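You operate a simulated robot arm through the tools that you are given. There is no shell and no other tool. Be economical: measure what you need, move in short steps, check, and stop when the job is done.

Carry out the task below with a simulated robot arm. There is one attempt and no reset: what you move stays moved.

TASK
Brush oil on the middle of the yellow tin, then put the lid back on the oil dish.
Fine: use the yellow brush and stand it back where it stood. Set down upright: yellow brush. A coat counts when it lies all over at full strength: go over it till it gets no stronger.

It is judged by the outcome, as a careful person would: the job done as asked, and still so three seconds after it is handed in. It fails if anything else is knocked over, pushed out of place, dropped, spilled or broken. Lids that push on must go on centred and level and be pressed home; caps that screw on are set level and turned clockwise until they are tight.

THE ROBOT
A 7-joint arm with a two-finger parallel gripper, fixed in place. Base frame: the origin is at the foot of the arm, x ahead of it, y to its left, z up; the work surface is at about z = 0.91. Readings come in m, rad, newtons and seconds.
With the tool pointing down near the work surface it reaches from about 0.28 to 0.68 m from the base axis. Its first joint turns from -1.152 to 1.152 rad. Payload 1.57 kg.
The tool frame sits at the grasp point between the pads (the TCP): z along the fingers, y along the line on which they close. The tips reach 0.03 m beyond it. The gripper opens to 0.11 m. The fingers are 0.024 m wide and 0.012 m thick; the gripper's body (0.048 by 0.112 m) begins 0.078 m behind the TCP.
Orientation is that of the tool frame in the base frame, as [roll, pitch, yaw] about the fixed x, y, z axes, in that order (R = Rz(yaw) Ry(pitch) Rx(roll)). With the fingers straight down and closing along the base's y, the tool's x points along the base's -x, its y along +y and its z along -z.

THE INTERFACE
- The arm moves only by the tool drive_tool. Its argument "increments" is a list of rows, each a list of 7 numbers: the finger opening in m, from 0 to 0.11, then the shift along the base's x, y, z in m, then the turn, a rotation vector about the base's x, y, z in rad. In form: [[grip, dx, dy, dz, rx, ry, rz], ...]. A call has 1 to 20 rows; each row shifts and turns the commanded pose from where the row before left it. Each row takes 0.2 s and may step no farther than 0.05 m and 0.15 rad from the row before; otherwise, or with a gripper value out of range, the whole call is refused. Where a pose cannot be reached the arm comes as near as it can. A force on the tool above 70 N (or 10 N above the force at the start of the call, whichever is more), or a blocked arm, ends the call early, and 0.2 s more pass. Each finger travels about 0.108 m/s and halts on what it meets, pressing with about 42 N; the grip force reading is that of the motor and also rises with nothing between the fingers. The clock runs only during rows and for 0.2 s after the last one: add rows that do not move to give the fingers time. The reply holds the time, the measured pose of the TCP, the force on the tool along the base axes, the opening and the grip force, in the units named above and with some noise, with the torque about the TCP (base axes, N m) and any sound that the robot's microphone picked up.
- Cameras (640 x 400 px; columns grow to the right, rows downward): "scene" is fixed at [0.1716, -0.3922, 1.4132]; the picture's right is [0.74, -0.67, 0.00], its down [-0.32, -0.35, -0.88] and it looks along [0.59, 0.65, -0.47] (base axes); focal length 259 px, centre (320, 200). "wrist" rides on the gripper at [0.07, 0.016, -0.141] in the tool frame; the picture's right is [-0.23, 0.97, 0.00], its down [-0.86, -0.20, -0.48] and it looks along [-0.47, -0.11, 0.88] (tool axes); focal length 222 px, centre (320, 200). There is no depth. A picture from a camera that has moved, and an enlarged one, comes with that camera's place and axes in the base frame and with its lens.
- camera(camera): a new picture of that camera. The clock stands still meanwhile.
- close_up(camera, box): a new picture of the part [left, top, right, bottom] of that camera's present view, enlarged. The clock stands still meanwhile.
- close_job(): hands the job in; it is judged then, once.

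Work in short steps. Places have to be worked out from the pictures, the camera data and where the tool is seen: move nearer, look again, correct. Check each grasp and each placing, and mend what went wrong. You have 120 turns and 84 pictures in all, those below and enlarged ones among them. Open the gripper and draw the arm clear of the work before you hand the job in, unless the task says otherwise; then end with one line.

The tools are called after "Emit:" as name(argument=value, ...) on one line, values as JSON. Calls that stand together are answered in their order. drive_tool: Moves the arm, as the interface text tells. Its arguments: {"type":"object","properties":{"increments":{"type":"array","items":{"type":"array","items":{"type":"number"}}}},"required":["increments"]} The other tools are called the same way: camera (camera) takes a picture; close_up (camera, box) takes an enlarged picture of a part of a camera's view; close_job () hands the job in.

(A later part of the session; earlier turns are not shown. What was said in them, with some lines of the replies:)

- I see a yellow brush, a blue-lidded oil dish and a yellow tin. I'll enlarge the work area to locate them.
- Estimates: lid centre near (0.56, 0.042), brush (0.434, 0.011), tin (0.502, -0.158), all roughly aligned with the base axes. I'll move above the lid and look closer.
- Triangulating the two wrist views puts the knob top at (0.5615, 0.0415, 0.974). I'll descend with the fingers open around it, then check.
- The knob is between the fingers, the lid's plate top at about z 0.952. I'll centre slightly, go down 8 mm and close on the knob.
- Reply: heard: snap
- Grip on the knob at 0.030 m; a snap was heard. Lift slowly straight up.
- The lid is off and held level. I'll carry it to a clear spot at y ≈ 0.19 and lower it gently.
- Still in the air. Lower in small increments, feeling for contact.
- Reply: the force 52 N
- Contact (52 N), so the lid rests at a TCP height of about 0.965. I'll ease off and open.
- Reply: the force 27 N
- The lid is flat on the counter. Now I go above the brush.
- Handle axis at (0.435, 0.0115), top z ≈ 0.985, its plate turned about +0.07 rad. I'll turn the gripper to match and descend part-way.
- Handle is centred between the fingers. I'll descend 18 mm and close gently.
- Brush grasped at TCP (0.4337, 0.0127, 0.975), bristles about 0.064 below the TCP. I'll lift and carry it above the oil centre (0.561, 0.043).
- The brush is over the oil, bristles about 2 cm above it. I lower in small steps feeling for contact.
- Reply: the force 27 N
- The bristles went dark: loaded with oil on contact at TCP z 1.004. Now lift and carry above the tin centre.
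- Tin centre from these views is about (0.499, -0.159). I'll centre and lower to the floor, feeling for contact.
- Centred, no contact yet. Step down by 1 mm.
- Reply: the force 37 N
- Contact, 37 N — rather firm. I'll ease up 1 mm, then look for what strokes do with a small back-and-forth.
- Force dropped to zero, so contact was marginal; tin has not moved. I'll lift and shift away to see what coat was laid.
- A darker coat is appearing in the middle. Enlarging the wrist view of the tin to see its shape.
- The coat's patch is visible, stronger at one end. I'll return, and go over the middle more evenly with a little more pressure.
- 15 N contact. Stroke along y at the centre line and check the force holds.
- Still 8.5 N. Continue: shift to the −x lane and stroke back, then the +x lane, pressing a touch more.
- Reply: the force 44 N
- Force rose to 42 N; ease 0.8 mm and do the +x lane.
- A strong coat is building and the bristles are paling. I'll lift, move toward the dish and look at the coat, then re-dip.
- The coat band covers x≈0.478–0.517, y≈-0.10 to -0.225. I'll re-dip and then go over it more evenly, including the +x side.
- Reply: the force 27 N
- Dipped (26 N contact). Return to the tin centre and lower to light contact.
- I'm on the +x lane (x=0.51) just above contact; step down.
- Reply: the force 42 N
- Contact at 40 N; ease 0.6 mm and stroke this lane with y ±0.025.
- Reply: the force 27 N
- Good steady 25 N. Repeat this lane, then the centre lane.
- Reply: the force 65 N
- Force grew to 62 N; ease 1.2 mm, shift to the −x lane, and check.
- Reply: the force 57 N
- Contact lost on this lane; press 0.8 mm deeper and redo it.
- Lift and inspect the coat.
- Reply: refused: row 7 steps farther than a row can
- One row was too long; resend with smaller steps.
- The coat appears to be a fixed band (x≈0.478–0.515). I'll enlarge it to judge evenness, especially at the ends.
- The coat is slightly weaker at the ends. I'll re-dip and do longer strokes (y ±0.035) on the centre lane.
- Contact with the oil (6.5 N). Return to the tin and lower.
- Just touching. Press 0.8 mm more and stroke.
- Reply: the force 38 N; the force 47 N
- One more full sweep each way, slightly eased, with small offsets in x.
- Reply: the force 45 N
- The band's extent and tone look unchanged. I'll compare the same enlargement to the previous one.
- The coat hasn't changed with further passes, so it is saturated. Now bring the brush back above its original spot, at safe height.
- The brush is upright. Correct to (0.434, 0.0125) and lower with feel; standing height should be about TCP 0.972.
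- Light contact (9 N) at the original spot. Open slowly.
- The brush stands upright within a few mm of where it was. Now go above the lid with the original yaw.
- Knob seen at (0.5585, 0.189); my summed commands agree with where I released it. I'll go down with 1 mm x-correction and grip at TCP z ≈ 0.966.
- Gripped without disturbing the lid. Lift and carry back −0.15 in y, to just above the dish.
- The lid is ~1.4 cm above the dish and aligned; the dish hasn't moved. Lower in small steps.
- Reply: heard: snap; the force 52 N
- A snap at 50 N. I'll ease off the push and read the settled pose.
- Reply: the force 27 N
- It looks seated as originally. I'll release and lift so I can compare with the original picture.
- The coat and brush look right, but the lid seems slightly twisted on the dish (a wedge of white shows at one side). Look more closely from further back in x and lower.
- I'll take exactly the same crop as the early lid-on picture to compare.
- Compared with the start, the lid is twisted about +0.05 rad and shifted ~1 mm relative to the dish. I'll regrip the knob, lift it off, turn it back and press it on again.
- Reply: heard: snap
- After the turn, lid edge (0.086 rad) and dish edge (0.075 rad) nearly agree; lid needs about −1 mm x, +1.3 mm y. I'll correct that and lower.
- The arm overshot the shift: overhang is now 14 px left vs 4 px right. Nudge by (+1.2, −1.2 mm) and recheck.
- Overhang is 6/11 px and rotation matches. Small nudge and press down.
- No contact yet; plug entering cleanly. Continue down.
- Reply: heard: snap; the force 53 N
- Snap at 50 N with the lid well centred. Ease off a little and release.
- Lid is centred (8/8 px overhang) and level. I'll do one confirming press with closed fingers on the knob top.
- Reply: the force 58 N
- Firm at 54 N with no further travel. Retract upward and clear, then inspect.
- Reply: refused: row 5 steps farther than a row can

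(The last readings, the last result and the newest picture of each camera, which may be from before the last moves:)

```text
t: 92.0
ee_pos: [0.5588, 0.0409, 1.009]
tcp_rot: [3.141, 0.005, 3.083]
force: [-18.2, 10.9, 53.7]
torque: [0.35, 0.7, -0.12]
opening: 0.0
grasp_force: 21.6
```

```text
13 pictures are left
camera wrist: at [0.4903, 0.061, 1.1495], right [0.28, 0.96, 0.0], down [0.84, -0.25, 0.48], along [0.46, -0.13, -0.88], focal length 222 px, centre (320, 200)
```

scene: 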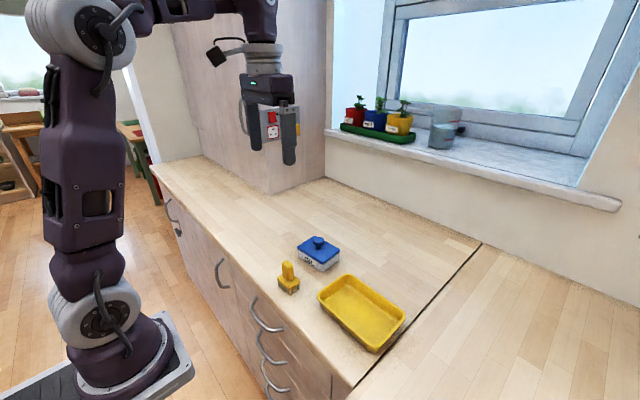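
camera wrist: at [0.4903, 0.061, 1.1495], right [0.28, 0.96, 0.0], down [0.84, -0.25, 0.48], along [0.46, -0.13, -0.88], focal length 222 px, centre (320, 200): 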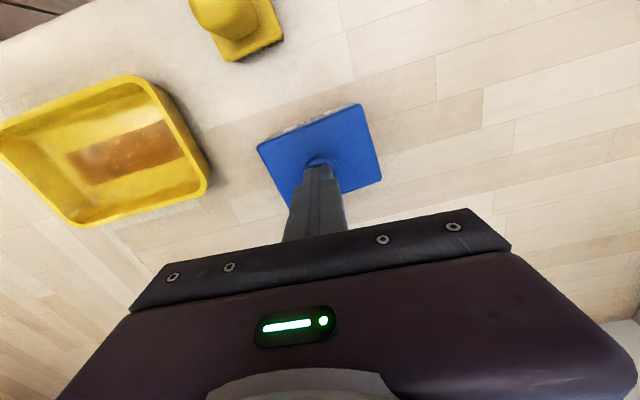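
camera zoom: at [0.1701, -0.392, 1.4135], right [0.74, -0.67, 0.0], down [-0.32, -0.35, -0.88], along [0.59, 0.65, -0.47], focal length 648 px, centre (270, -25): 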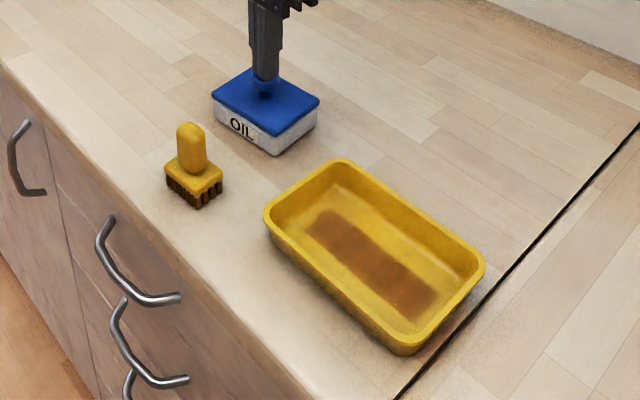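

The lid is still centred and level under pressure. One row was too long; retract with shorter steps.

Emit:
drive_tool(increments=[[0.0, 0, 0, 0.002, 0, 0, 0], [0.0, 0, 0, 0.01, 0, 0, 0], [0.0, 0, 0, 0.04, 0, 0, 0], [0.05, 0, 0, 0.045, 0, 0, 0], [0.05, -0.02, 0.01, 0.04, 0, 0, 0.06], [0.05, -0.02, 0.01, 0.04, 0, 0, 0], [0.05, -0.02, 0.0, 0.04, 0, 0, 0], [0.05, 0, 0, 0, 0, 0, 0]])

Emit:
close_up(camera="scene", box=[270, 200, 370, 290])

Emit:
camera(camera="wrist")

```text
t: 93.8
ee_pos: [0.5008, 0.0606, 1.2172]
tcp_rot: [-3.142, -0.001, 3.141]
force: [0.5, 0.0, 0.1]
torque: [0.03, -0.05, 0.02]
opening: 0.0501
grasp_force: 0.0
```

```text
4.44 times, centred on (320, 245) of scene
camera zoom: at [0.1716, -0.3922, 1.4132], right [0.74, -0.67, 0.0], down [-0.32, -0.35, -0.88], along [0.59, 0.65, -0.47], focal length 1151 px, centre (320, 0)
```

zoom: 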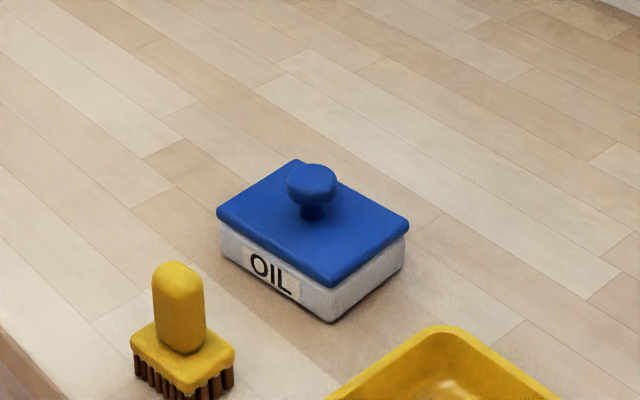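

```text
11 pictures are left
camera wrist: at [0.4312, 0.0772, 1.3585], right [0.23, 0.97, 0.0], down [0.86, -0.2, 0.48], along [0.47, -0.11, -0.88], focal length 222 px, centre (320, 200)
```

wrist: 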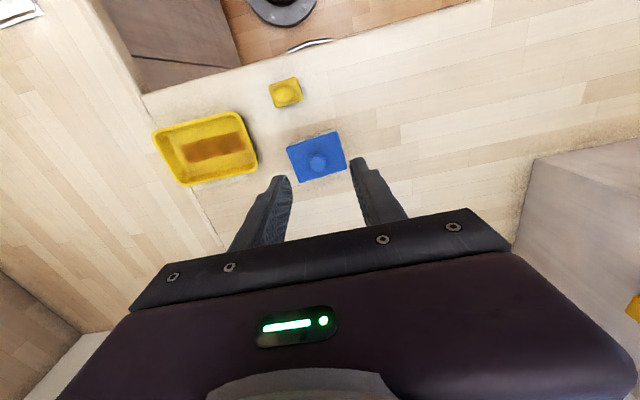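

Everything matches the original layout. A last look at the coat from above.

Emit:
close_up(camera="wrist", box=[145, 105, 265, 190])

```text
4.71 times, centred on (205, 148) of wrist
camera zoom: at [0.4312, 0.0772, 1.3585], right [0.23, 0.97, 0.0], down [0.86, -0.2, 0.48], along [0.47, -0.11, -0.88], focal length 1045 px, centre (861, 447)
```

zoom: 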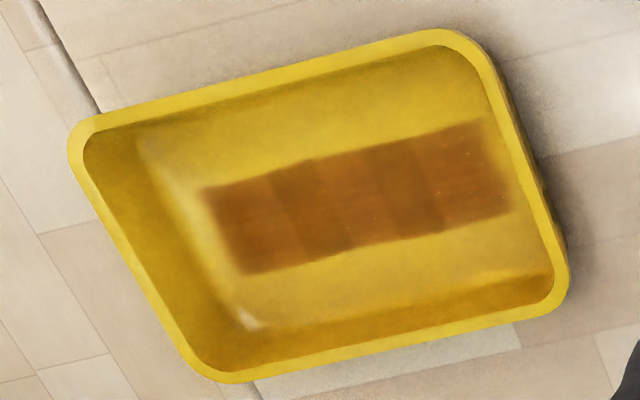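

The middle carries a full, even coat, the brush stands upright in its place, the lid is seated, and the arm is clear. Handing in.

Emit:
close_job()

```text
The job is handed in.
```

I oiled the middle of the yellow tin until more strokes made the coat no stronger. The oil forms a band that also runs along the floor towards both ends. The yellow brush stands upright within a few millimetres of its original spot, and the oil dish lid is back on, centred, level and pressed home. The dish itself shifted about 1–2 mm while I fitted the lid.
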